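You operate a simulated robot arm through the tools that you are given. There is no shell and no other tool. Be economical: measure what you need, move in short steps, check, and stop when the job is done.

The job below is to be done with a simulated two-armed robot. You get a single attempt, and the scene is never put back.

Task
Stack the shade jar that says "7%" from the door end of the mixing table on top of the shade jar that says "24%". Put one of the dishes from the grey sheet on the mixing table on top of the pads box. Shut the moulds drawer. Put the L glove pack from the shelf under the panel bench on the brown coaster there and the M glove pack on the top of the panel bench. Put the heat pen on the top of the tinting counter away on the top of the panel bench. Open the island bench drawer, put the foam pad on the top of the tinting counter away in the inside of the island bench drawer, then shut the drawer. Open the resin stand drawer. Do these in any order. Set down upright: glove pack, foam pad.

The check looks at the end state, three seconds after you hand in, the way a careful person would. Anything else that was tipped, shoved, dropped, spilled or broken makes it a failure. Flat cloth is picked up by pressing the open fingertips on it (5 to 10 N) and closing them slowly along it; thin cloth reads only 2 to 8 mm in the jaws.

Robot
Two 7-joint arms with two-finger parallel grippers on one trunk, on a base that drives. Base frame: it is fixed to the floor where the robot stands at the start and does not move with it; the origin is under the middle of the robot, x ahead of it, y to its left, z up; the surface under the hand at the start is at about z = 0.89. Units: m, rad, N and s.
The left shoulder is at the start at [0.071, 0.156, 1.18], the right one opposite. Places, roughly: coaster (10x10x2 cm) [-2.4, 2.1, 0.4]; dish (8x8x4 cm) [0.2, 1, 0.9]; foam pad (5x4x5 cm) [-3.9, 1.6, 0.9]; glove pack [-2.5, 1.75, 0.5]; heat pen [-3.5, 1.75, 1]; inside of the island bench drawer [-1.8, -2.1, 0.7]; island bench drawer [-1.8, -2.2, 0.7]; moulds drawer [-0.2, 2.5, 0.7]; pads box [-1.25, 0.75, 0.75]; resin stand drawer [-2.7, 0.2, 0.7]; shade jar [0.75, 0, 1]; top of the panel bench [-2.6, 1.9, 0.9]. Payload 3.91 kg a hand.
Tool frame (each hand has its own): the origin (TCP) lies between the finger pads and is the grasp point; the fingertips stand 0.03 m ahead of it; z points along the fingers, y is the line along which they close. The gripper opens to 0.11 m. The fingers are 0.02 m wide and 0.01 m thick; the gripper's body (0.048 by 0.112 m) begins 0.055 m behind the TCP.
Orientation is that of the tool frame in the base frame, as a unit quaternion [x, y, z, w]. With the fingers straight down and closing along the base's y, the tool's x points along the base's -x, its y along +y and its z along -z.

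Tools
- The arms move only by the tool nudge_tool. It takes "left_series", "right_series" or both (then of equal length, played together; a hand with none holds still); each is a list of rows, each a list of 7 numbers: the turn, a rotation vector about the tool's x, y, z in units of 180 degrees (1.0 is 180 degrees), then the shift along the tool's x, y, z in units of 150 mm (1.0 is 150 mm), then the finger opening in m, from 0 to 0.11. In form: [[rx, ry, rz, dx, dy, dz, hand], ...]. A call has 1 to 8 rows; each row is the pose to reach, as a shift and turn from the pose commanded when the call began, along the tool's axes at that moment. A call with a number of a shift or a turn outside -1 to 1 is refused whole. Rows are played at 5 a second. More than 0.05 m and 0.15 rad between two rows, or a gripper value outside its range, and nothing of the call is played. A pose out of reach is approached as far as the arm can. The call stops where the force on the tool passes 40 N (or 10 N more than at its start, if that is more) or the arm is blocked; 0.2 s more then pass. The fingers move at their own pace (about 0.108 m/s each) and stop on an object; they squeeze with about 27 N. The grip force told is the motor's: it shows also when the fingers shut on nothing. Time passes only in rows, and 0.2 s behind the last, so rows that repeat a pose let the fingers close. The reply holds the time, the measured pose of the TCP, the force on the tool along the base axes, the opening and the grip force, in the units named above and with some noise, with the torque about the TCP (base axes, N m) and any sound that the robot's microphone picked up, and new pictures: "pictures" is both (left out), scene, wrist or none (wrist: the cameras of the hands that moved).
- Cameras (640 x 400 px; columns grow to the right, rows downward): "scene" is now at [0.0691, 0.0803, 1.3952]; the picture's right is [0.98, -0.22, -0.00], its down [-0.15, -0.68, -0.72] and it looks along [0.16, 0.70, -0.69] (base axes); focal length 214 px, centre (320, 200). "left" rides on the left gripper at [0.072, -0.017, -0.103] in its tool frame; the picture's right is [0.23, 0.97, 0.00], its down [-0.76, 0.18, -0.62] and it looks along [-0.61, 0.14, 0.78] (tool axes); focal length 222 px, centre (320, 200). "right" rides on the right gripper at [0.072, 0.017, -0.103] in its tool frame; the picture's right is [-0.23, 0.97, 0.00], its down [-0.76, -0.18, -0.62] and it looks along [-0.61, -0.14, 0.78] (tool axes); focal length 222 px, centre (320, 200). There is no depth. A picture from a camera that has moved, and an enlarged one, comes with that camera's place and axes in the base frame and with its lens.
- move_column(by): slides the trunk up (or, below 0, down) by that many m; the arms and the scene camera ride with it, the base frame stays. It gives what a move gives, with no picture.
- drive_base(legs): drives the robot by 1 to 6 legs, each [ahead, left, turn to the left] in m, m and rad, along the robot's own axes; the way and the turn of a leg run together, so that a leg with both is an arc; at most 1.5 m and 3.142 rad a leg. The arms and the cameras ride along, it lands a little off, and it stops where it bumps. It gives what a move gives, and a new picture of the scene camera.
- pan_tilt(pan, tilt): turns the head with the scene camera to pan (to the left, within 1.501 rad either way) and tilt (down, from -0.506 to 1.204), counted from straight ahead of the robot. It gives what a move gives, and a new picture of the scene camera.
- close_up(camera, box): a new picture of the part [left, top, right, bottom] of that camera's present view, enlarged. The clock stands still meanwhile.
- finish_job(): hands the job in; it is judged then, once.

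Work in short steps. Places have to be worked out from the pictures, the camera data and where the tool is seen: move nearer, look again, correct. Check each grasp and each placing, and mend what went wrong. You have 483 turns and 360 pictures in all, those below and enlarged ones among them. Open the grippers and draw the arms clear of the work before you hand the job in, unless the task says otherwise; then end with one line.

The tools are called after "Call:" as name(argument=value, ...) on one line, values as JSON. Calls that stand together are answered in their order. nudge_tool: Moves the arms, as the interface text tells. Its arguments: {"type":"object","properties":{"left_series":{"type":"array"},"right_series":{"type":"array"},"pictures":{"type":"string","enum":["both","scene","wrist","none"]}},"required":[]} The other tools are called the same way: move_column (by) slides the trunk up or down; drive_base (legs) drives the base; pan_tilt (pan, tilt) turns the head that bears the scene camera; close_up (camera, box) takes an enlarged picture of a part of a camera's view; finish_job () hands the job in.

At the start:

```text
clock: 0.0
left_eef_pos: [0.5555, 0.7362, 1.1761]
left_orientation: [-0.001, 1.0, 0.0, 0.0]
left_ft_force: [-1.5, -0.2, -0.5]
left_ft_torque: [0.03, 0.01, -0.03]
left_width: 0.1101
left_gripper_force: 0.2
right_eef_pos: [0.6395, 0.0094, 1.1479]
right_orientation: [0.001, 1.0, 0.0, -0.001]
right_ft_force: [-0.9, 0.2, 0.3]
right_ft_torque: [0.01, -0.03, 0.01]
right_width: 0.1102
right_gripper_force: 0.1
trunk travel left (down, up): [-0.625, 0.315]
robot x, y, heading: [-0.0004, -0.0008, -0.005]
head pan, tilt: [1.349, 0.764]
```

scene: 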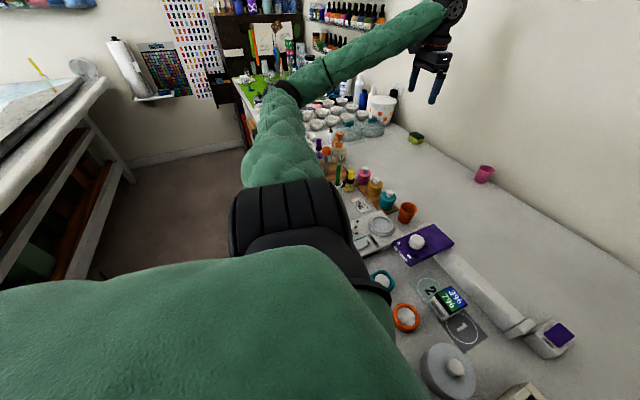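
right: 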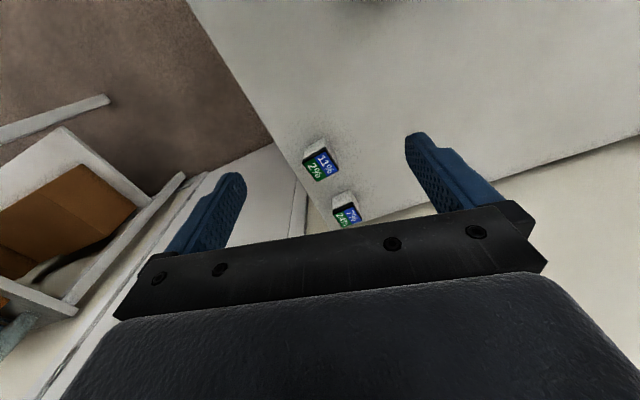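
left: 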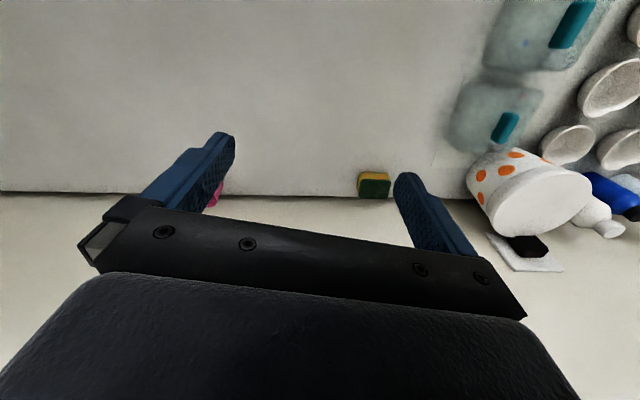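

I'll look straight ahead and down first to find the shade jars on the mixing table.

Call:
pan_tilt(pan=0.0, tilt=0.7)

Call:
pan_tilt(pan=-1.0, tilt=0.6)

```text
clock: 1.5
left_eef_pos: [0.5565, 0.7362, 1.1746]
left_orientation: [0.0, 1.0, 0.001, 0.0]
left_ft_force: [-0.1, 0.2, -0.1]
left_ft_torque: [0.01, 0.01, -0.03]
left_width: 0.1099
left_gripper_force: 0.0
right_eef_pos: [0.6412, 0.0088, 1.1472]
right_orientation: [0.0, 1.0, 0.001, -0.001]
right_ft_force: [-0.2, -0.5, 0.3]
right_ft_torque: [0.04, -0.02, -0.02]
right_width: 0.1097
right_gripper_force: 0.0
trunk travel left (down, up): [-0.625, 0.315]
robot x, y, heading: [0.0024, -0.0015, 0.002]
head pan, tilt: [0.0, 0.7]
camera scene: at [0.1359, 0.0001, 1.4006], right [0.0, -1.0, 0.0], down [-0.64, 0.0, -0.76], along [0.76, 0.0, -0.64], focal length 214 px, centre (320, 200)
```

scene: 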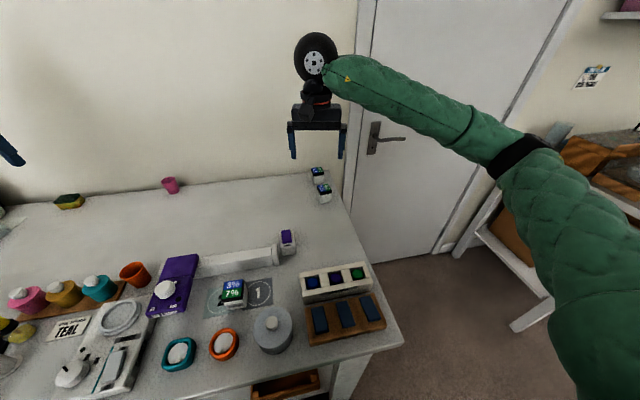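

```text
clock: 2.8
left_eef_pos: [0.5557, 0.7371, 1.1757]
left_orientation: [0.001, 1.0, 0.0, 0.0]
left_ft_force: [-1.5, 0.5, 0.9]
left_ft_torque: [-0.01, 0.01, -0.01]
left_width: 0.1102
left_gripper_force: 0.0
right_eef_pos: [0.6397, 0.0077, 1.1476]
right_orientation: [0.0, 1.0, 0.0, 0.0]
right_ft_force: [-0.2, 0.6, -1.1]
right_ft_torque: [0.02, 0.06, 0.03]
right_width: 0.11
right_gripper_force: 0.0
trunk travel left (down, up): [-0.625, 0.315]
robot x, y, heading: [-0.0013, -0.0015, 0.001]
head pan, tilt: [-1.0, 0.6]
camera scene: at [0.0988, -0.0743, 1.4093], right [-0.84, -0.54, 0.0], down [-0.31, 0.47, -0.82], along [0.45, -0.69, -0.57], focal length 214 px, centre (320, 200)
```

scene: 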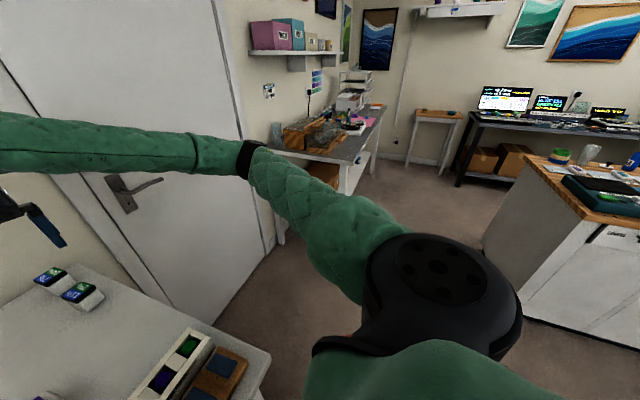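

Labels need a closer look; pan back and zoom in on the jars.

Call:
pan_tilt(pan=0.0, tilt=0.7)

Call:
close_up(camera="scene", box=[270, 150, 370, 212])

Call:
close_up(camera="scene", box=[190, 220, 310, 320])

Call:
close_up(camera="right", box=[270, 120, 390, 240])

```text
clock: 4.0
left_eef_pos: [0.5562, 0.7351, 1.1761]
left_orientation: [0.0, 1.0, 0.0, -0.001]
left_ft_force: [-0.4, -0.1, 0.1]
left_ft_torque: [-0.03, -0.01, 0.01]
left_width: 0.1101
left_gripper_force: 0.1
right_eef_pos: [0.6402, 0.0081, 1.1468]
right_orientation: [0.001, 1.0, 0.0, -0.001]
right_ft_force: [-1.2, -0.1, 0.5]
right_ft_torque: [-0.04, 0.01, -0.02]
right_width: 0.1098
right_gripper_force: 0.1
trunk travel left (down, up): [-0.625, 0.315]
robot x, y, heading: [-0.0027, -0.0024, 0.001]
head pan, tilt: [0.0, 0.7]
camera scene: at [0.1359, 0.0, 1.4006], right [0.0, -1.0, 0.0], down [-0.64, 0.0, -0.76], along [0.76, 0.0, -0.64], focal length 214 px, centre (320, 200)
```

scene: 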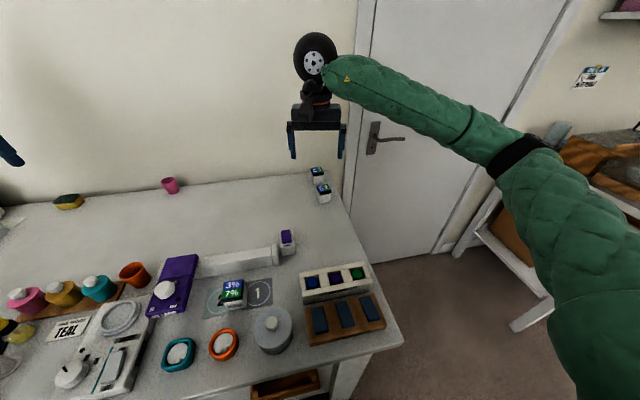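

```text
6.40 times, centred on (320, 181) of scene
camera zoom: at [0.1359, 0.0, 1.4006], right [0.0, -1.0, 0.0], down [-0.64, 0.0, -0.76], along [0.76, 0.0, -0.64], focal length 1373 px, centre (320, 322)
```

zoom: 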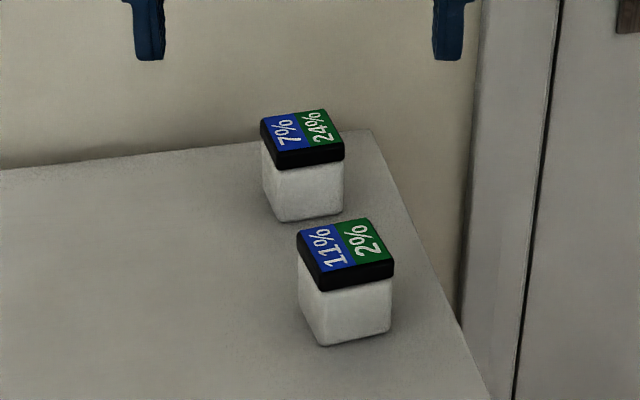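

```text
4.00 times, centred on (250, 270) of scene
camera zoom: at [0.1359, 0.0, 1.4006], right [0.0, -1.0, 0.0], down [-0.64, 0.0, -0.76], along [0.76, 0.0, -0.64], focal length 858 px, centre (600, -80)
```

zoom: 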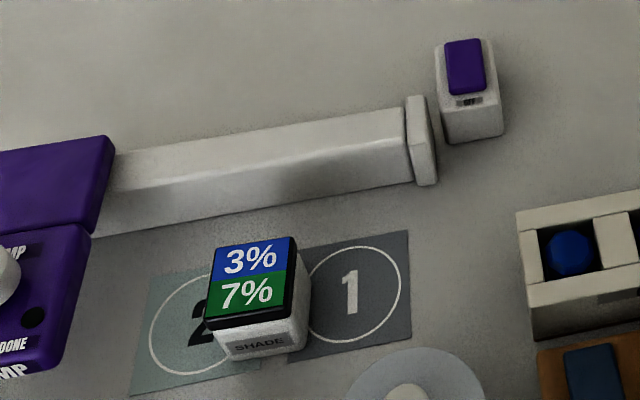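

```text
3.33 times, centred on (330, 180) of right
camera zoom: at [0.5691, 0.0245, 1.2513], right [0.23, 0.97, 0.0], down [0.76, -0.18, 0.62], along [0.61, -0.14, -0.78], focal length 740 px, centre (287, 267)
```

zoom: 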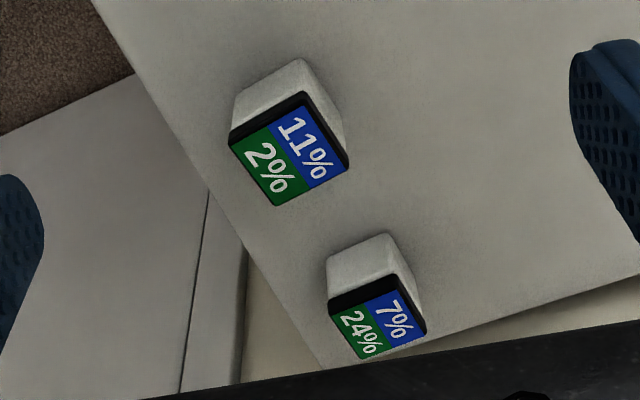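

Three jars found so far: "7%/24%", "11%/2%" (door end) and "3%/7%" (marker mats). I'll look along the rest of the table for other jars.

Call:
pan_tilt(pan=0.7, tilt=0.55)

Call:
pan_tilt(pan=1.4, tilt=0.3)

Call:
close_up(camera="scene", box=[200, 80, 440, 230])

```text
clock: 5.1
left_eef_pos: [0.5552, 0.737, 1.1757]
left_orientation: [0.001, 1.0, 0.0, 0.0]
left_ft_force: [0.2, -0.8, 0.4]
left_ft_torque: [-0.01, -0.02, -0.01]
left_width: 0.11
left_gripper_force: 0.1
right_eef_pos: [0.6414, 0.0082, 1.147]
right_orientation: [0.0, 1.0, -0.001, 0.0]
right_ft_force: [-0.1, -0.2, 0.7]
right_ft_torque: [-0.01, 0.0, -0.01]
right_width: 0.1099
right_gripper_force: 0.1
trunk travel left (down, up): [-0.625, 0.315]
robot x, y, heading: [0.0015, -0.0011, 0.003]
head pan, tilt: [0.7, 0.55]
camera scene: at [0.1197, 0.0578, 1.4137], right [0.64, -0.77, 0.0], down [-0.4, -0.34, -0.85], along [0.65, 0.55, -0.52], focal length 214 px, centre (320, 200)
```

scene: 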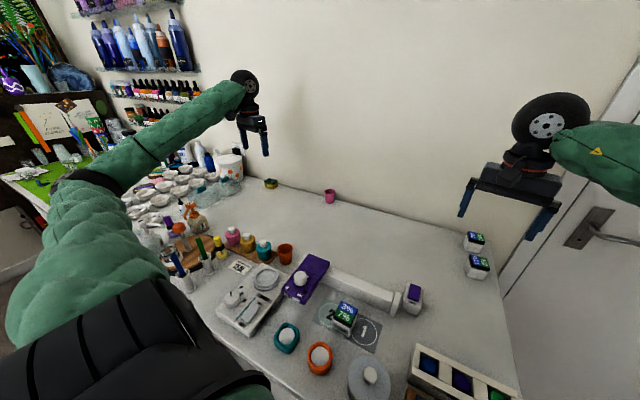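

```text
clock: 6.2
left_eef_pos: [0.5563, 0.7359, 1.1759]
left_orientation: [0.0, 1.0, 0.0, 0.0]
left_ft_force: [-0.5, 0.7, 0.1]
left_ft_torque: [0.02, 0.0, 0.01]
left_width: 0.1102
left_gripper_force: 0.0
right_eef_pos: [0.6397, 0.0088, 1.1472]
right_orientation: [-0.001, 1.0, 0.0, 0.0]
right_ft_force: [-0.3, 0.2, -0.6]
right_ft_torque: [0.01, 0.01, -0.03]
right_width: 0.1101
right_gripper_force: 0.0
trunk travel left (down, up): [-0.625, 0.315]
robot x, y, heading: [0.0008, -0.0007, 0.003]
head pan, tilt: [1.4, 0.3]
camera scene: at [0.067, 0.0921, 1.4367], right [0.99, -0.17, 0.0], down [-0.05, -0.29, -0.96], along [0.16, 0.94, -0.3], focal length 214 px, centre (320, 200)
```

scene: 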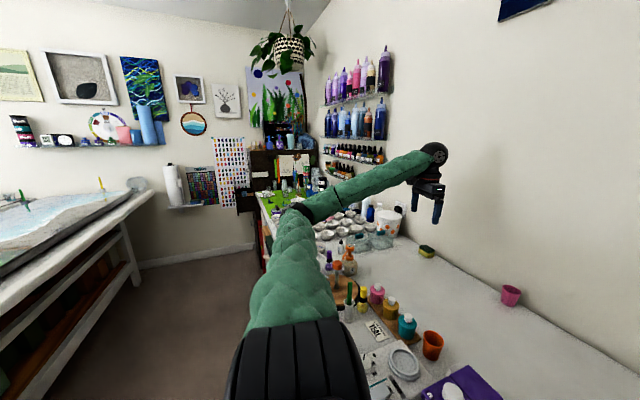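

```text
2.67 times, centred on (320, 155) of scene
camera zoom: at [0.067, 0.0921, 1.4367], right [0.99, -0.17, 0.0], down [-0.05, -0.29, -0.96], along [0.16, 0.94, -0.3], focal length 572 px, centre (320, 320)
```

zoom: 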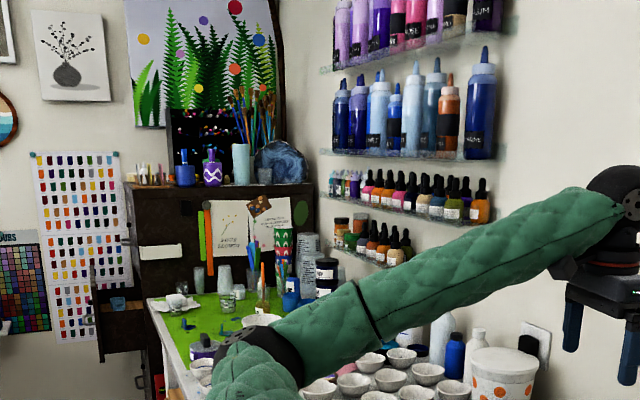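

I'll zoom in on the remaining objects near the door end in search of more labels.

Call:
pan_tilt(pan=0.0, tilt=0.9)

Call:
close_up(camera="scene", box=[180, 140, 400, 280])

Call:
close_up(camera="scene", box=[0, 180, 220, 320])

```text
clock: 7.7
left_eef_pos: [0.5559, 0.7367, 1.1755]
left_orientation: [-0.001, 1.0, 0.0, 0.0]
left_ft_force: [0.9, 0.3, -0.8]
left_ft_torque: [-0.01, -0.02, 0.01]
left_width: 0.1101
left_gripper_force: 0.0
right_eef_pos: [0.6412, 0.0085, 1.1478]
right_orientation: [0.0, 1.0, -0.001, 0.0]
right_ft_force: [-0.3, -0.7, -0.1]
right_ft_torque: [0.01, -0.03, 0.0]
right_width: 0.1101
right_gripper_force: 0.0
trunk travel left (down, up): [-0.625, 0.315]
robot x, y, heading: [-0.0028, -0.001, 0.001]
head pan, tilt: [0.0, 0.901]
camera scene: at [0.1265, 0.0001, 1.3845], right [0.0, -1.0, 0.0], down [-0.78, 0.0, -0.62], along [0.62, 0.0, -0.78], focal length 214 px, centre (320, 200)
```

scene: 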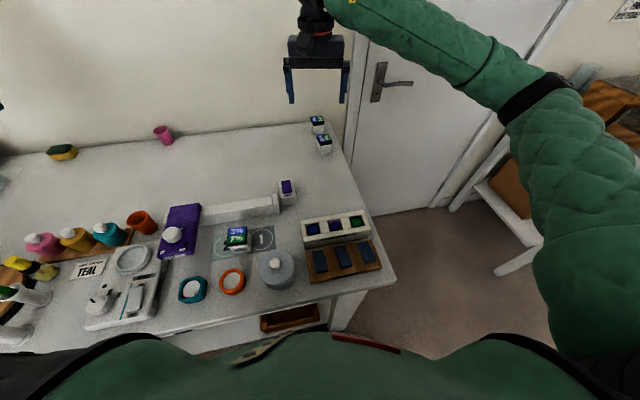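

```text
2.86 times, centred on (290, 210) of scene
camera zoom: at [0.1265, 0.0001, 1.3845], right [0.0, -1.0, 0.0], down [-0.78, 0.0, -0.62], along [0.62, 0.0, -0.78], focal length 613 px, centre (406, 171)
```

zoom: 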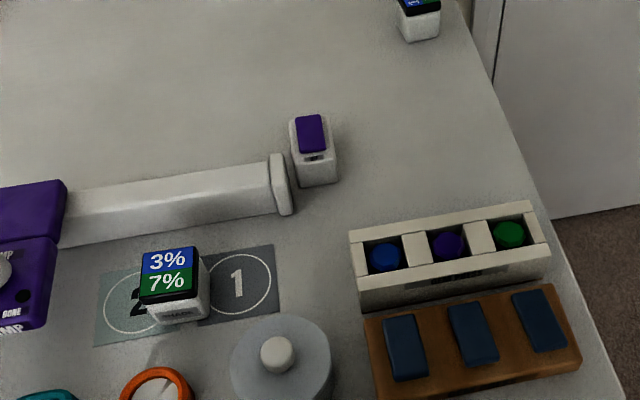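

```text
2.86 times, centred on (110, 250) of scene
camera zoom: at [0.1265, 0.0001, 1.3845], right [0.0, -1.0, 0.0], down [-0.78, 0.0, -0.62], along [0.62, 0.0, -0.78], focal length 613 px, centre (920, 57)
```

zoom: 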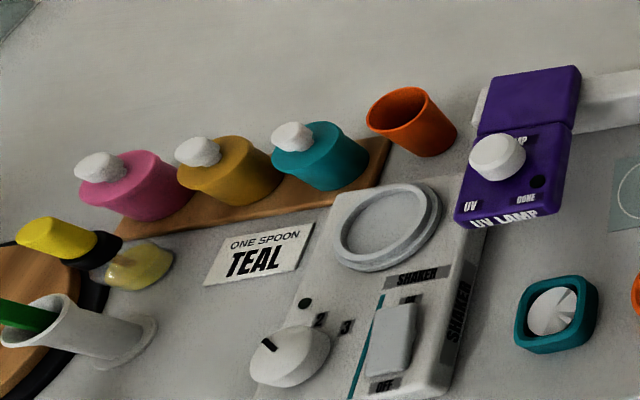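

No other jars are visible here, so jar "3%/7%" onto "7%/24%" looks like the only consistent reading. I'll keep an eye out for others first. Next I drive left along the table to see the dishes.

Call:
drive_base(legs=[[0.0, 0.5, 0.0]])

Call:
pan_tilt(pan=0.9, tilt=0.8)

```text
clock: 10.4
left_eef_pos: [0.5495, 1.1321, 1.1739]
left_orientation: [0.038, 0.999, -0.002, 0.001]
left_ft_force: [-0.3, 1.1, -0.5]
left_ft_torque: [-0.09, -0.06, -0.01]
left_width: 0.1098
left_gripper_force: 0.0
right_eef_pos: [0.5796, 0.3997, 1.148]
right_orientation: [0.037, 0.999, -0.002, 0.001]
right_ft_force: [-0.8, 0.9, 0.5]
right_ft_torque: [-0.07, -0.04, -0.02]
right_width: 0.1098
right_gripper_force: 0.1
trunk travel left (down, up): [-0.625, 0.315]
robot x, y, heading: [-0.0595, 0.4319, -0.077]
head pan, tilt: [0.0, 0.901]
stopped in leg 1: the robot was blocked; the commanded pose is now the measured one
camera scene: at [0.0659, 0.4307, 1.3847], right [-0.07, -1.0, 0.0], down [-0.78, 0.05, -0.62], along [0.62, -0.05, -0.78], focal length 214 px, centre (320, 200)
```

scene: 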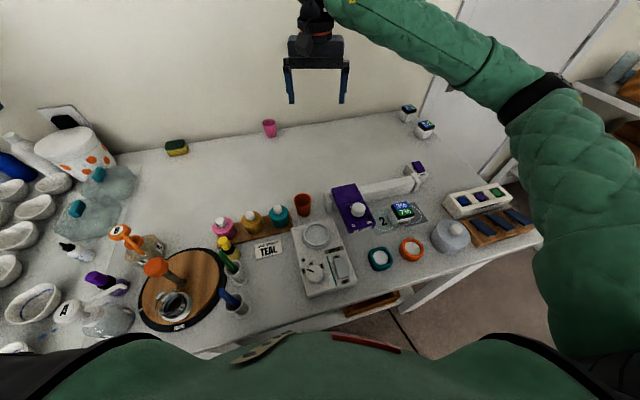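

```text
clock: 11.6
left_eef_pos: [0.5524, 1.1262, 1.1774]
left_orientation: [0.037, 0.999, 0.001, 0.001]
left_ft_force: [-0.2, 0.5, -0.2]
left_ft_torque: [-0.03, 0.0, -0.03]
left_width: 0.1102
left_gripper_force: 0.2
right_eef_pos: [0.5834, 0.3936, 1.1467]
right_orientation: [0.037, 0.999, 0.0, -0.001]
right_ft_force: [-0.2, 0.2, -0.3]
right_ft_torque: [-0.01, 0.0, -0.02]
right_width: 0.1099
right_gripper_force: 0.2
trunk travel left (down, up): [-0.625, 0.315]
robot x, y, heading: [-0.0612, 0.4349, -0.079]
head pan, tilt: [0.901, 0.799]
camera scene: at [0.0482, 0.4891, 1.3923], right [0.73, -0.68, 0.0], down [-0.49, -0.53, -0.7], along [0.47, 0.51, -0.72], focal length 214 px, centre (320, 200)
```

scene: 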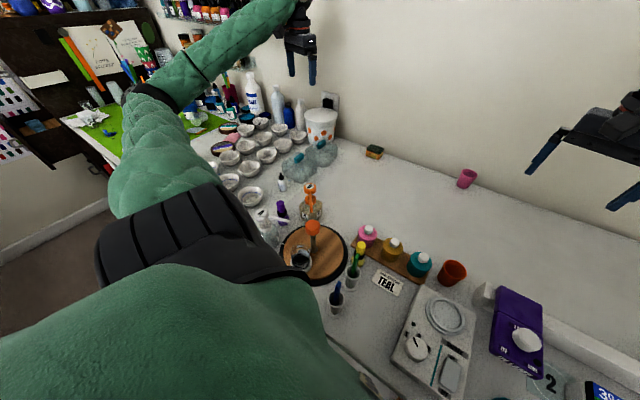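

The table edge runs at a slant (about 0.22 rad) and the base nudged it. I'll back off, sidestep and turn square to the table, with the nearest dish (~[0.215, 1.01]) in the left hand's range.

Call:
drive_base(legs=[[-0.29, 0.0, 0.0], [0.0, 0.2, 0.0], [0.0, 0.0, 0.3]])

Call:
pan_tilt(pan=0.45, tilt=0.7)

```text
clock: 15.8
left_eef_pos: [0.0364, 1.4974, 1.1771]
left_orientation: [-0.113, 0.994, 0.001, 0.0]
left_ft_force: [-0.6, 0.6, 0.8]
left_ft_torque: [-0.01, 0.0, -0.02]
left_width: 0.1098
left_gripper_force: 0.0
right_eef_pos: [0.2847, 0.808, 1.1467]
right_orientation: [-0.112, 0.994, -0.001, -0.001]
right_ft_force: [-0.3, -0.2, -0.9]
right_ft_torque: [-0.02, -0.01, -0.01]
right_width: 0.1101
right_gripper_force: 0.2
trunk travel left (down, up): [-0.625, 0.315]
robot x, y, heading: [-0.3399, 0.652, 0.225]
head pan, tilt: [0.901, 0.799]
camera scene: at [-0.2545, 0.7393, 1.3924], right [0.9, -0.43, 0.0], down [-0.31, -0.65, -0.7], along [0.3, 0.63, -0.72], focal length 214 px, centre (320, 200)
```

scene: 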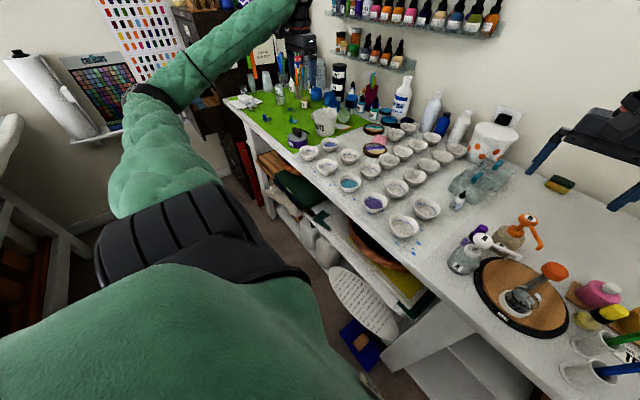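

```text
clock: 16.7
left_eef_pos: [0.036, 1.4974, 1.1768]
left_orientation: [-0.113, 0.994, 0.001, 0.0]
left_ft_force: [1.0, 0.0, 0.4]
left_ft_torque: [0.02, 0.0, -0.02]
left_width: 0.11
left_gripper_force: 0.1
right_eef_pos: [0.2847, 0.8073, 1.1473]
right_orientation: [-0.113, 0.994, 0.0, 0.0]
right_ft_force: [0.5, 0.5, -0.2]
right_ft_torque: [0.03, 0.01, -0.01]
right_width: 0.11
right_gripper_force: 0.0
trunk travel left (down, up): [-0.625, 0.315]
robot x, y, heading: [-0.3373, 0.6559, 0.227]
head pan, tilt: [0.45, 0.7]
camera scene: at [-0.2224, 0.719, 1.4006], right [0.63, -0.78, 0.0], down [-0.5, -0.4, -0.76], along [0.59, 0.48, -0.64], focal length 214 px, centre (320, 200)
```

scene: 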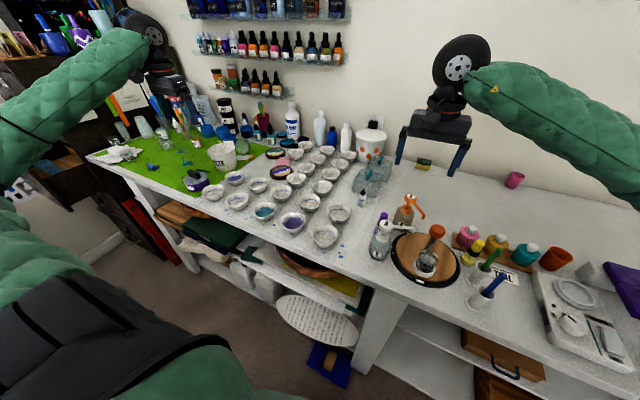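

Now zoom on the dishes to see the grey sheet and the dish contents.

Call:
close_up(camera="scene", box=[190, 130, 370, 260])

```text
3.08 times, centred on (280, 195) of scene
camera zoom: at [-0.2224, 0.719, 1.4006], right [0.63, -0.78, 0.0], down [-0.5, -0.4, -0.76], along [0.59, 0.48, -0.64], focal length 660 px, centre (443, 215)
```

zoom: 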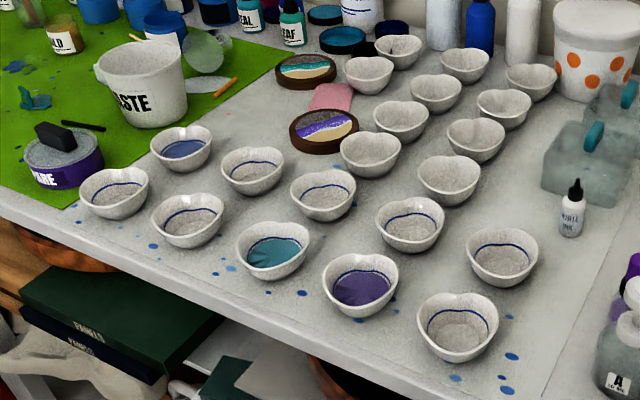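

Nearest dish (empty, ~[0.11, 0.973]) can be gripped diagonally, clear of its neighbours. I move the left hand there in steps at the present height.

Call:
nudge_tool(left_series=[[0, 0, 0, 0.08, -0.25, 0, 0.11], [0, 0, 0, 0.16, -0.5, 0, 0.11], [0, 0, 0, 0.24, -0.75, 0, 0.11], [0, 0, 0, 0.3, -1.0, 0, 0.11]], pictures="none")

Call:
nudge_tool(left_series=[[0, 0, 0, 0, -0.25, 0, 0.11], [0, 0, 0, 0, -0.5, 0, 0.11], [0, 0, 0, 0, -0.75, 0, 0.11], [0, 0, 0, 0, -1.0, 0, 0.11]], pictures="none")

Call:
nudge_tool(left_series=[[0, 0, -0.044, 0, -0.25, 0, 0.11], [0, 0, -0.088, 0, -0.5, 0, 0.11], [0, 0, -0.132, 0, -0.75, 0, 0.11], [0, 0, -0.178, 0, -1.0, 0, 0.11]], pictures="wrist")

```text
clock: 17.7
left_eef_pos: [0.0264, 1.3399, 1.1787]
left_orientation: [-0.113, 0.994, 0.001, 0.0]
left_ft_force: [0.6, -0.3, 0.5]
left_ft_torque: [0.04, 0.04, -0.01]
left_width: 0.1099
left_gripper_force: 0.0
right_eef_pos: [0.2864, 0.8042, 1.1471]
right_orientation: [-0.114, 0.993, 0.0, 0.0]
right_ft_force: [0.8, 0.2, 0.1]
right_ft_torque: [-0.01, -0.03, 0.0]
right_width: 0.11
right_gripper_force: 0.1
trunk travel left (down, up): [-0.625, 0.315]
robot x, y, heading: [-0.3433, 0.6567, 0.227]
head pan, tilt: [0.45, 0.7]
```

```text
clock: 18.7
left_eef_pos: [0.0614, 1.193, 1.1774]
left_orientation: [-0.114, 0.994, 0.002, 0.0]
left_ft_force: [-0.6, -0.8, -0.1]
left_ft_torque: [-0.02, 0.02, -0.02]
left_width: 0.1099
left_gripper_force: 0.0
right_eef_pos: [0.2854, 0.8057, 1.1471]
right_orientation: [-0.113, 0.994, 0.001, -0.001]
right_ft_force: [-0.3, -0.3, 0.6]
right_ft_torque: [0.02, -0.01, 0.01]
right_width: 0.1101
right_gripper_force: 0.1
trunk travel left (down, up): [-0.625, 0.315]
robot x, y, heading: [-0.3395, 0.6549, 0.233]
head pan, tilt: [0.45, 0.7]
```

```text
clock: 19.7
left_eef_pos: [0.0946, 1.0457, 1.1774]
left_orientation: [-0.384, 0.923, 0.002, 0.0]
left_ft_force: [0.5, -1.0, -0.9]
left_ft_torque: [0.01, 0.03, 0.03]
left_width: 0.11
left_gripper_force: 0.0
right_eef_pos: [0.2864, 0.8042, 1.1457]
right_orientation: [-0.114, 0.994, 0.001, -0.001]
right_ft_force: [0.2, -0.9, 0.0]
right_ft_torque: [0.03, 0.03, 0.0]
right_width: 0.1099
right_gripper_force: 0.0
trunk travel left (down, up): [-0.625, 0.315]
robot x, y, heading: [-0.3408, 0.6511, 0.231]
head pan, tilt: [0.45, 0.7]
camera left: at [0.0561, 0.9819, 1.2806], right [-0.85, 0.52, 0.0], down [0.41, 0.66, 0.62], along [0.33, 0.53, -0.78], focal length 222 px, centre (320, 200)
```

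left: 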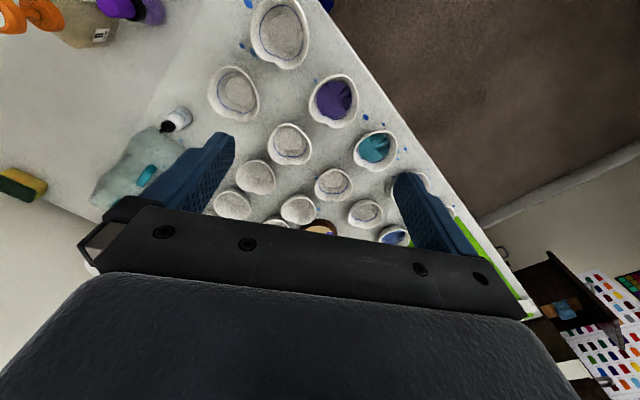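

Wrist view confirms the dish at ~[0.107, 0.967]. I centre over it and come down 0.13 m, then check.

Call:
nudge_tool(left_series=[[0, 0, 0, 0.16, -0.21, 0, 0.11], [0, 0, 0, 0.31, -0.42, 0, 0.11], [0, 0, 0, 0.31, -0.42, 0.3, 0.11], [0, 0, 0, 0.31, -0.42, 0.6, 0.11], [0, 0, 0, 0.31, -0.42, 0.87, 0.11], [0, 0, 0, 0.31, -0.42, 0.87, 0.11]], pictures="both")

```text
clock: 21.1
left_eef_pos: [0.1041, 0.9714, 1.045]
left_orientation: [-0.383, 0.924, 0.0, 0.001]
left_ft_force: [0.9, -0.3, 0.6]
left_ft_torque: [0.0, -0.01, 0.03]
left_width: 0.1098
left_gripper_force: 0.2
right_eef_pos: [0.2843, 0.8071, 1.1473]
right_orientation: [-0.113, 0.994, 0.0, 0.0]
right_ft_force: [0.0, -0.8, 0.5]
right_ft_torque: [0.0, -0.01, -0.02]
right_width: 0.1097
right_gripper_force: 0.0
trunk travel left (down, up): [-0.625, 0.315]
robot x, y, heading: [-0.337, 0.654, 0.233]
head pan, tilt: [0.45, 0.7]
camera scene: at [-0.223, 0.7186, 1.4007], right [0.63, -0.78, 0.0], down [-0.5, -0.4, -0.77], along [0.6, 0.48, -0.64], focal length 214 px, centre (320, 200)
camera left: at [0.0652, 0.9081, 1.1484], right [-0.85, 0.53, 0.0], down [0.41, 0.66, 0.62], along [0.33, 0.53, -0.78], focal length 222 px, centre (320, 200)
```

scene: 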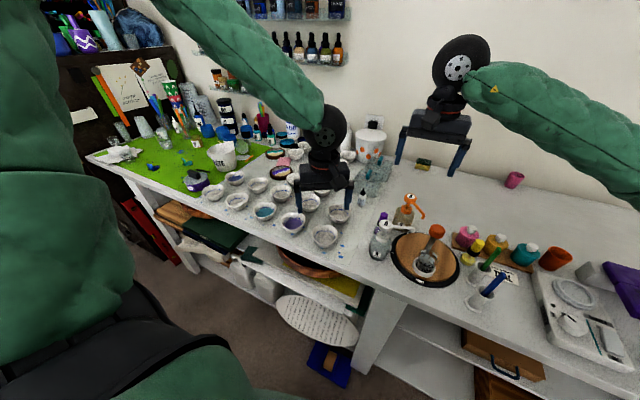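
left: 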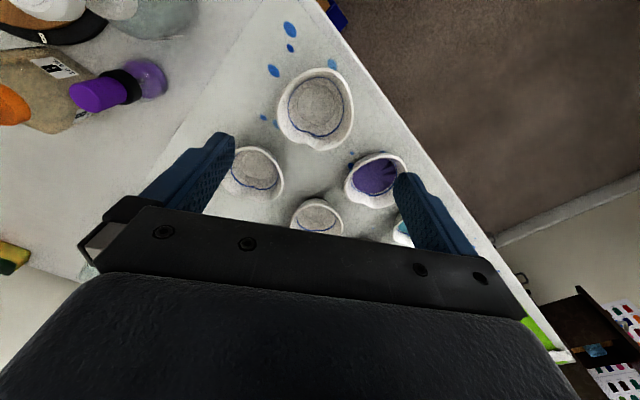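

Aligned within a centimetre; small correction, descend to z≈0.93 and close on the dish rim.

Call:
nudge_tool(left_series=[[0, 0, 0, 0.04, -0.035, 0.25, 0.11], [0, 0, 0, 0.04, -0.035, 0.5, 0.11], [0, 0, 0, 0.04, -0.035, 0.77, 0.11], [0, 0, 0, 0.04, -0.035, 0.77, 0.08], [0, 0, 0, 0.04, -0.035, 0.77, 0.05], [0, 0, 0, 0.04, -0.035, 0.77, 0.03], [0, 0, 0, 0.04, -0.035, 0.77, 0.03]], pictures="wrist")

```text
clock: 22.7
left_eef_pos: [0.1063, 0.9622, 0.9302]
left_orientation: [-0.382, 0.924, 0.0, 0.0]
left_ft_force: [0.5, -0.6, -0.6]
left_ft_torque: [0.0, 0.03, 0.01]
left_width: 0.0761
left_gripper_force: 27.1
right_eef_pos: [0.2837, 0.8067, 1.1469]
right_orientation: [-0.114, 0.993, 0.0, -0.001]
right_ft_force: [0.3, -0.1, -0.8]
right_ft_torque: [-0.02, 0.03, -0.01]
right_width: 0.1101
right_gripper_force: 0.2
trunk travel left (down, up): [-0.625, 0.315]
robot x, y, heading: [-0.3401, 0.6539, 0.228]
head pan, tilt: [0.45, 0.7]
camera left: at [0.0675, 0.8985, 1.0335], right [-0.85, 0.53, 0.0], down [0.41, 0.66, 0.62], along [0.33, 0.53, -0.78], focal length 222 px, centre (320, 200)
```

left: 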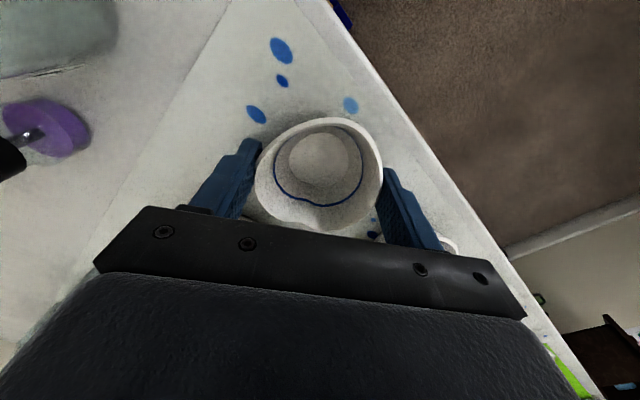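

Dish gripped (0.076 m). Lift 0.15 m and check it holds.

Call:
nudge_tool(left_series=[[0, 0, 0, 0, 0, -0.2, 0.03], [0, 0, 0, 0, 0, -0.5, 0.03], [0, 0, 0, 0, 0, -0.8, 0.03], [0, 0, 0, 0, 0, -1.0, 0.03], [0, 0, 0, 0, 0, -1.0, 0.03]], pictures="wrist")

```text
clock: 23.9
left_eef_pos: [0.1074, 0.9648, 1.0779]
left_orientation: [-0.382, 0.924, 0.001, 0.0]
left_ft_force: [0.3, -0.4, -1.5]
left_ft_torque: [-0.01, 0.01, 0.01]
left_width: 0.0763
left_gripper_force: 27.2
right_eef_pos: [0.2861, 0.8074, 1.1471]
right_orientation: [-0.114, 0.993, -0.001, -0.002]
right_ft_force: [-0.3, -0.2, 0.2]
right_ft_torque: [0.01, 0.0, 0.0]
right_width: 0.1099
right_gripper_force: 0.2
trunk travel left (down, up): [-0.625, 0.315]
robot x, y, heading: [-0.3381, 0.6526, 0.233]
head pan, tilt: [0.45, 0.7]
camera left: at [0.0686, 0.9009, 1.1819], right [-0.85, 0.53, 0.0], down [0.41, 0.66, 0.62], along [0.33, 0.53, -0.78], focal length 222 px, centre (320, 200)
```

left: 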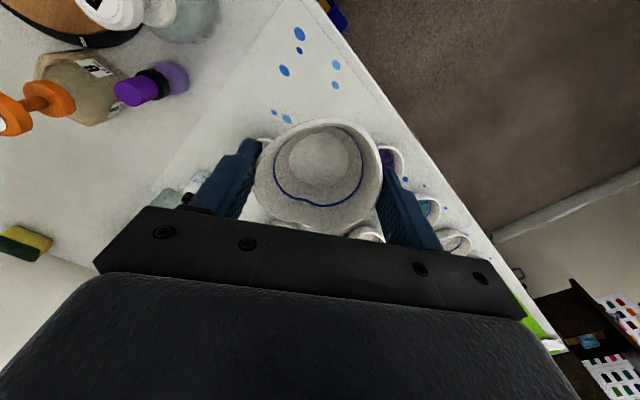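

Dish is held. Before backing out I look to both sides for free floor.

Call:
pan_tilt(pan=1.5, tilt=0.45)

Call:
pan_tilt(pan=-1.5, tilt=0.45)

```text
clock: 25.2
left_eef_pos: [0.1073, 0.964, 1.0784]
left_orientation: [-0.382, 0.924, 0.0, 0.0]
left_ft_force: [0.0, 0.5, -0.7]
left_ft_torque: [0.01, -0.04, 0.01]
left_width: 0.076
left_gripper_force: 27.0
right_eef_pos: [0.2848, 0.8073, 1.1463]
right_orientation: [-0.114, 0.994, 0.0, -0.002]
right_ft_force: [0.7, 0.0, -0.3]
right_ft_torque: [-0.05, -0.03, -0.02]
right_width: 0.11
right_gripper_force: 0.0
trunk travel left (down, up): [-0.625, 0.315]
robot x, y, heading: [-0.339, 0.6527, 0.234]
head pan, tilt: [1.499, 0.45]
camera scene: at [-0.3025, 0.7563, 1.4228], right [0.99, 0.15, 0.0], down [0.07, -0.43, -0.9], along [-0.14, 0.89, -0.44], focal length 214 px, centre (320, 200)
```

scene: 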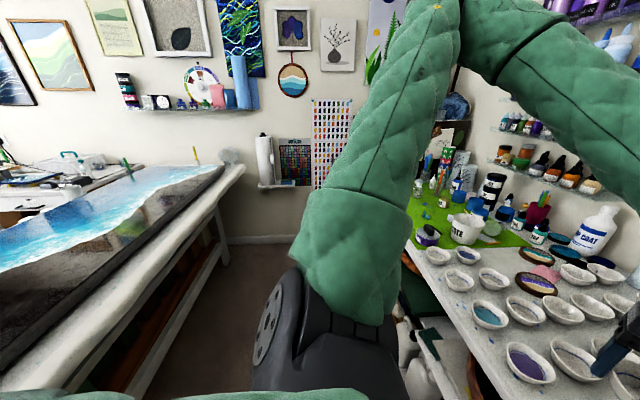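

```text
clock: 27.8
left_eef_pos: [0.1077, 0.9636, 1.0791]
left_orientation: [-0.384, 0.923, 0.0, 0.0]
left_ft_force: [1.1, 0.2, -1.2]
left_ft_torque: [0.03, 0.02, -0.02]
left_width: 0.0758
left_gripper_force: 26.6
right_eef_pos: [0.284, 0.8066, 1.1471]
right_orientation: [-0.113, 0.994, 0.0, -0.002]
right_ft_force: [0.0, -0.6, 0.3]
right_ft_torque: [-0.03, 0.0, 0.0]
right_width: 0.1098
right_gripper_force: 0.0
trunk travel left (down, up): [-0.625, 0.315]
robot x, y, heading: [-0.339, 0.6496, 0.228]
head pan, tilt: [-1.499, 0.45]
camera scene: at [-0.2611, 0.5778, 1.4228], right [-0.96, -0.3, 0.0], down [-0.13, 0.42, -0.9], along [0.27, -0.86, -0.44], focal length 214 px, centre (320, 200)
```

scene: 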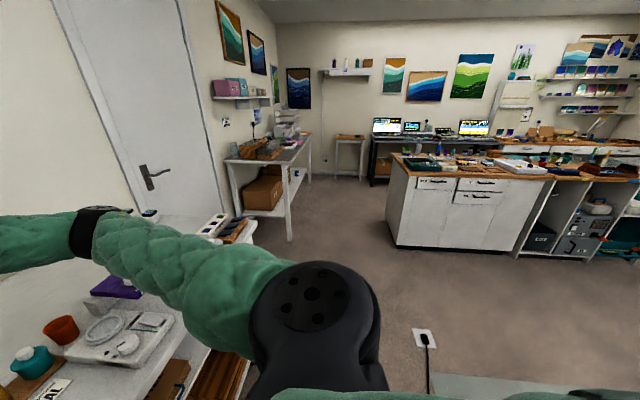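

Raise the dish hand to ~1.16 and turn left in place in the aisle, then look at what lies ahead.

Call:
nudge_tool(left_series=[[0, 0, 0, 0, 0, -0.3, 0.03], [0, 0, 0, 0, 0, -0.55, 0.03]], pictures="none")

Call:
pan_tilt(pan=0.3, tilt=0.6)

Call:
drive_base(legs=[[0, 0, 1.5]])

```text
clock: 28.4
left_eef_pos: [0.107, 0.9636, 1.1613]
left_orientation: [-0.383, 0.924, 0.0, 0.0]
left_ft_force: [0.3, 0.9, -1.6]
left_ft_torque: [0.01, -0.02, -0.02]
left_width: 0.0758
left_gripper_force: 26.8
right_eef_pos: [0.2845, 0.8067, 1.1463]
right_orientation: [-0.114, 0.994, 0.0, -0.001]
right_ft_force: [0.0, 0.7, -0.2]
right_ft_torque: [0.01, 0.0, -0.01]
right_width: 0.1099
right_gripper_force: 0.2
trunk travel left (down, up): [-0.625, 0.315]
robot x, y, heading: [-0.3357, 0.655, 0.228]
head pan, tilt: [-1.499, 0.45]
```

```text
clock: 30.2
left_eef_pos: [0.1084, 0.9652, 1.1615]
left_orientation: [-0.384, 0.923, 0.0, 0.001]
left_ft_force: [0.4, 0.2, -1.6]
left_ft_torque: [-0.01, 0.05, 0.04]
left_width: 0.0758
left_gripper_force: 26.8
right_eef_pos: [0.2845, 0.8081, 1.1464]
right_orientation: [-0.113, 0.994, -0.001, -0.001]
right_ft_force: [-0.3, -1.1, -0.1]
right_ft_torque: [-0.01, -0.03, 0.0]
right_width: 0.11
right_gripper_force: 0.0
trunk travel left (down, up): [-0.625, 0.315]
robot x, y, heading: [-0.3393, 0.6538, 0.228]
head pan, tilt: [0.3, 0.6]
camera scene: at [-0.212, 0.71, 1.4092], right [0.5, -0.86, 0.0], down [-0.49, -0.28, -0.82], along [0.71, 0.42, -0.57], focal length 214 px, centre (320, 200)
```

scene: 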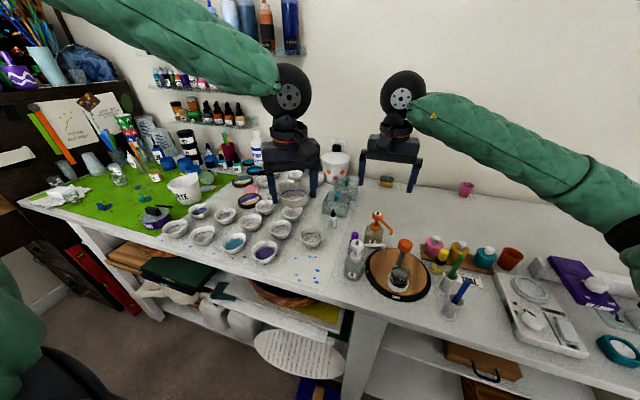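

```text
clock: 34.3
left_eef_pos: [-0.6268, 1.1132, 1.1614]
left_orientation: [0.915, -0.404, 0.001, 0.0]
left_ft_force: [-0.6, 0.0, -1.0]
left_ft_torque: [-0.01, 0.03, -0.02]
left_width: 0.076
left_gripper_force: 27.3
right_eef_pos: [-0.4598, 1.283, 1.146]
right_orientation: [0.768, -0.641, 0.001, 0.0]
right_ft_force: [-0.6, 0.2, 0.1]
right_ft_torque: [0.02, 0.01, 0.02]
right_width: 0.11
right_gripper_force: 0.0
trunk travel left (down, up): [-0.625, 0.315]
robot x, y, heading: [-0.3335, 0.6571, 1.752]
head pan, tilt: [0.3, 0.6]
camera scene: at [-0.3879, 0.7823, 1.4092], right [0.89, 0.46, 0.0], down [0.26, -0.5, -0.82], along [-0.38, 0.73, -0.57], focal length 214 px, centre (320, 200)
```

scene: 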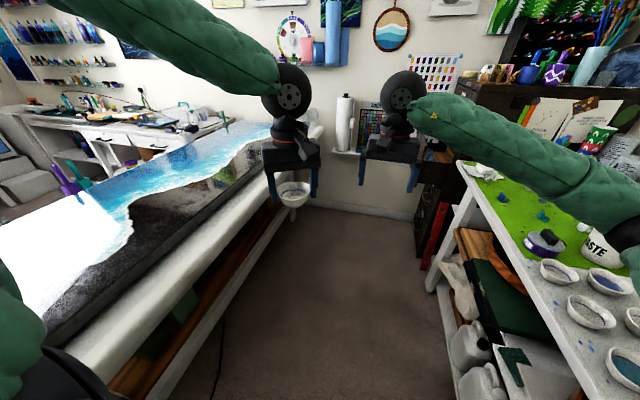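

Now turn on toward the pads box (behind, about -x direction).

Call:
drive_base(legs=[[0, 0, 1.2]])

Call:
pan_tilt(pan=0.2, tilt=0.7)

```text
clock: 35.4
left_eef_pos: [-0.6534, 1.0944, 1.1624]
left_orientation: [0.927, -0.374, -0.003, 0.003]
left_ft_force: [-0.1, -0.4, 0.1]
left_ft_torque: [0.0, 0.03, 0.0]
left_width: 0.0759
left_gripper_force: 27.1
right_eef_pos: [-0.5029, 1.2743, 1.1469]
right_orientation: [0.789, -0.614, 0.001, 0.003]
right_ft_force: [-0.4, 0.3, 0.7]
right_ft_torque: [0.0, -0.01, -0.01]
right_width: 0.1099
right_gripper_force: 0.0
trunk travel left (down, up): [-0.625, 0.315]
robot x, y, heading: [-0.3367, 0.6557, 1.824]
head pan, tilt: [0.3, 0.6]
stopped in leg 1: the robot was blocked; the commanded pose is now the measured one
camera scene: at [-0.3936, 0.7802, 1.4092], right [0.85, 0.52, 0.0], down [0.29, -0.48, -0.82], along [-0.43, 0.7, -0.57], focal length 214 px, centre (320, 200)
```

scene: 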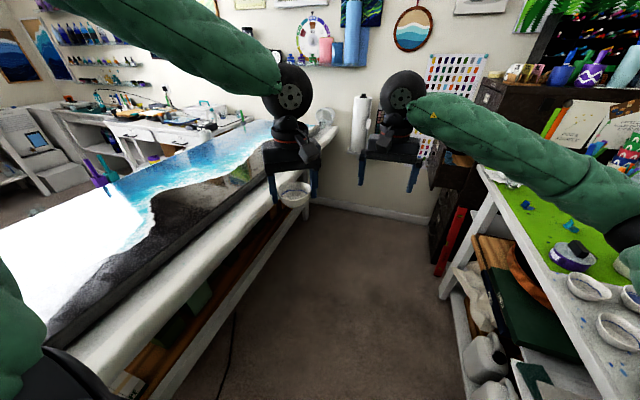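

```text
clock: 36.0
left_eef_pos: [-0.6537, 1.0952, 1.1624]
left_orientation: [0.928, -0.373, -0.003, 0.003]
left_ft_force: [0.1, 1.1, -0.8]
left_ft_torque: [-0.05, 0.01, 0.0]
left_width: 0.0757
left_gripper_force: 27.4
right_eef_pos: [-0.5019, 1.2748, 1.1468]
right_orientation: [0.789, -0.615, 0.001, 0.003]
right_ft_force: [0.1, 0.7, 0.2]
right_ft_torque: [0.0, -0.01, 0.0]
right_width: 0.1101
right_gripper_force: 0.1
trunk travel left (down, up): [-0.625, 0.315]
robot x, y, heading: [-0.3334, 0.6566, 1.818]
head pan, tilt: [0.201, 0.7]
camera scene: at [-0.3843, 0.7814, 1.4006], right [0.9, 0.43, 0.0], down [0.28, -0.58, -0.76], along [-0.33, 0.69, -0.64], focal length 214 px, centre (320, 200)
```

scene: 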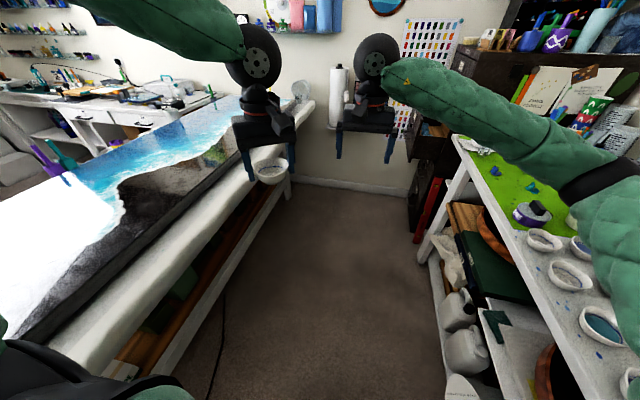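

Something on my left blocked the turn; look left-down to see what.

Call:
pan_tilt(pan=1.4, tilt=0.8)

Call:
pan_tilt(pan=-1.4, tilt=0.9)

```text
clock: 37.4
left_eef_pos: [-0.6543, 1.0941, 1.1635]
left_orientation: [0.928, -0.372, -0.003, 0.003]
left_ft_force: [0.3, 0.2, -0.2]
left_ft_torque: [-0.01, 0.02, -0.03]
left_width: 0.0755
left_gripper_force: 27.0
right_eef_pos: [-0.5017, 1.2749, 1.1459]
right_orientation: [0.789, -0.614, 0.0, 0.002]
right_ft_force: [-0.3, -0.2, -0.3]
right_ft_torque: [0.02, -0.02, 0.02]
right_width: 0.1102
right_gripper_force: 0.0
trunk travel left (down, up): [-0.625, 0.315]
robot x, y, heading: [-0.3379, 0.658, 1.825]
head pan, tilt: [1.4, 0.799]
camera scene: at [-0.428, 0.6985, 1.3925], right [-0.08, 1.0, 0.0], down [0.71, 0.05, -0.7], along [-0.7, -0.05, -0.72], focal length 214 px, centre (320, 200)
```

scene: 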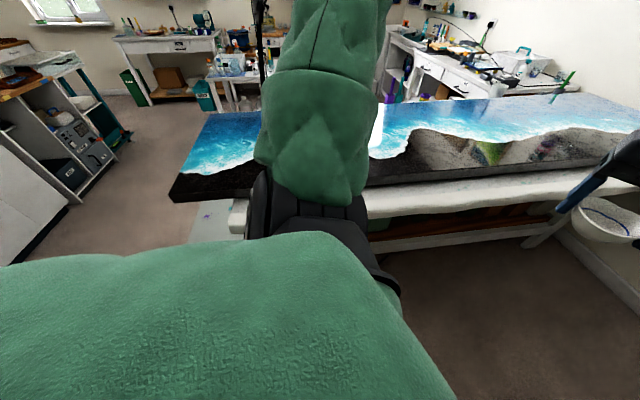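

```text
clock: 39.9
left_eef_pos: [-0.6541, 1.0948, 1.1613]
left_orientation: [0.928, -0.373, -0.004, 0.004]
left_ft_force: [0.1, -0.8, 0.0]
left_ft_torque: [-0.01, -0.01, 0.0]
left_width: 0.0756
left_gripper_force: 26.6
right_eef_pos: [-0.5019, 1.2751, 1.146]
right_orientation: [0.789, -0.615, 0.001, 0.001]
right_ft_force: [0.2, -1.1, -0.6]
right_ft_torque: [0.04, 0.02, -0.01]
right_width: 0.1101
right_gripper_force: 0.0
trunk travel left (down, up): [-0.625, 0.315]
robot x, y, heading: [-0.3346, 0.6532, 1.825]
head pan, tilt: [-1.4, 0.901]
camera scene: at [-0.279, 0.7353, 1.3843], right [0.41, -0.91, 0.0], down [-0.72, -0.32, -0.62], along [0.57, 0.25, -0.79], focal length 214 px, centre (320, 200)
```

scene: 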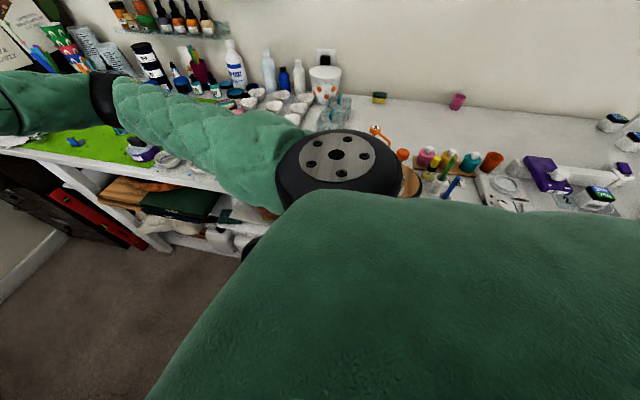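

Zoom in on the right elbow against the table items.

Call:
close_up(camera="scene", box=[260, 60, 520, 220])

```text
2.46 times, centred on (390, 140) of scene
camera zoom: at [-0.279, 0.7353, 1.3843], right [0.41, -0.91, 0.0], down [-0.72, -0.32, -0.62], along [0.57, 0.25, -0.79], focal length 528 px, centre (148, 348)
```

zoom: 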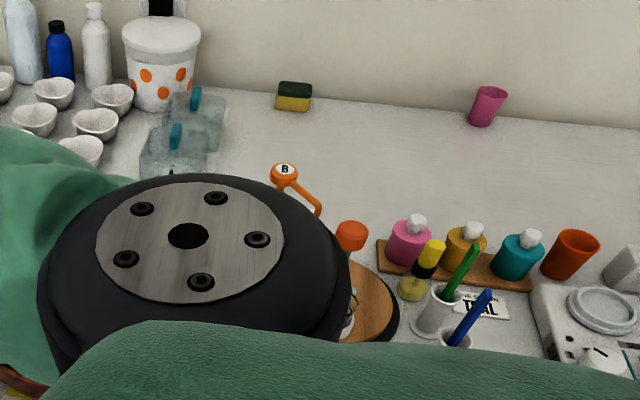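

The view at my left-rear shows some grey low surface near the bench's end, likely what the base met. I'll go forward 0.4 m up the aisle to get clear and turn there.

Call:
drive_base(legs=[[0, 0, -0.07], [0.4, 0, 0]])

Call:
pan_tilt(pan=1.5, tilt=0.75)

```text
clock: 42.9
left_eef_pos: [-0.6943, 1.5124, 1.1616]
left_orientation: [0.913, -0.407, -0.001, 0.002]
left_ft_force: [-1.2, 0.2, -1.0]
left_ft_torque: [0.0, 0.04, -0.04]
left_width: 0.0751
left_gripper_force: 27.1
right_eef_pos: [-0.5298, 1.6809, 1.1471]
right_orientation: [0.767, -0.642, 0.001, 0.001]
right_ft_force: [-0.1, 0.5, -0.6]
right_ft_torque: [-0.04, 0.0, -0.01]
right_width: 0.1101
right_gripper_force: 0.1
trunk travel left (down, up): [-0.625, 0.315]
robot x, y, heading: [-0.4081, 1.0501, 1.741]
head pan, tilt: [-1.4, 0.901]
camera scene: at [-0.3467, 1.126, 1.3845], right [0.34, -0.94, 0.0], down [-0.74, -0.27, -0.62], along [0.58, 0.21, -0.78], focal length 214 px, centre (320, 200)
```

scene: 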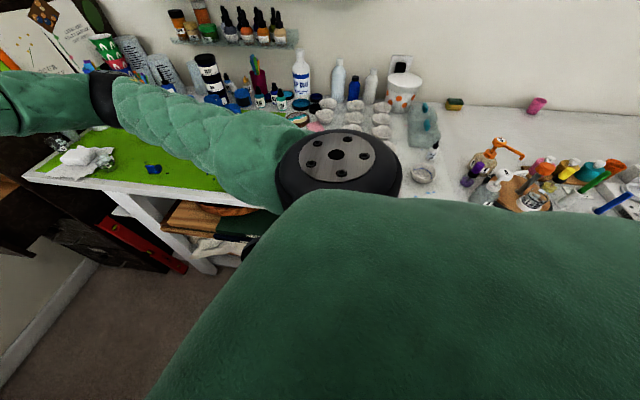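

```text
clock: 45.4
left_eef_pos: [-0.6951, 1.5106, 1.1614]
left_orientation: [0.914, -0.407, -0.002, 0.001]
left_ft_force: [-0.1, -0.1, -1.7]
left_ft_torque: [0.04, 0.01, -0.01]
left_width: 0.0749
left_gripper_force: 26.3
right_eef_pos: [-0.5298, 1.6793, 1.1472]
right_orientation: [0.766, -0.642, 0.001, 0.001]
right_ft_force: [0.6, 0.5, -0.3]
right_ft_torque: [0.01, -0.02, -0.01]
right_width: 0.1101
right_gripper_force: 0.1
trunk travel left (down, up): [-0.625, 0.315]
robot x, y, heading: [-0.4096, 1.0479, 1.748]
head pan, tilt: [1.499, 0.75]
camera scene: at [-0.5, 1.091, 1.3964], right [-0.1, 0.99, 0.0], down [0.68, 0.07, -0.73], along [-0.73, -0.08, -0.68], focal length 214 px, centre (320, 200)
```

scene: 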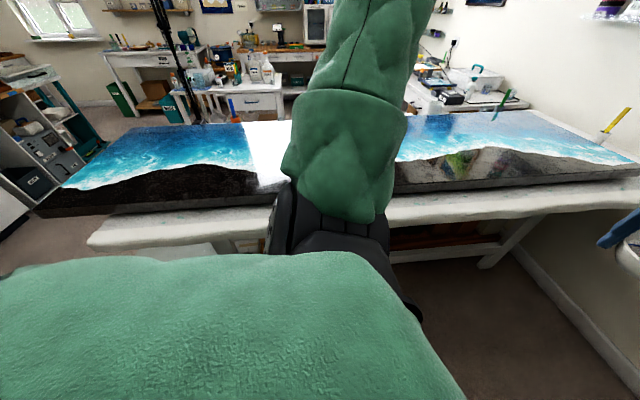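

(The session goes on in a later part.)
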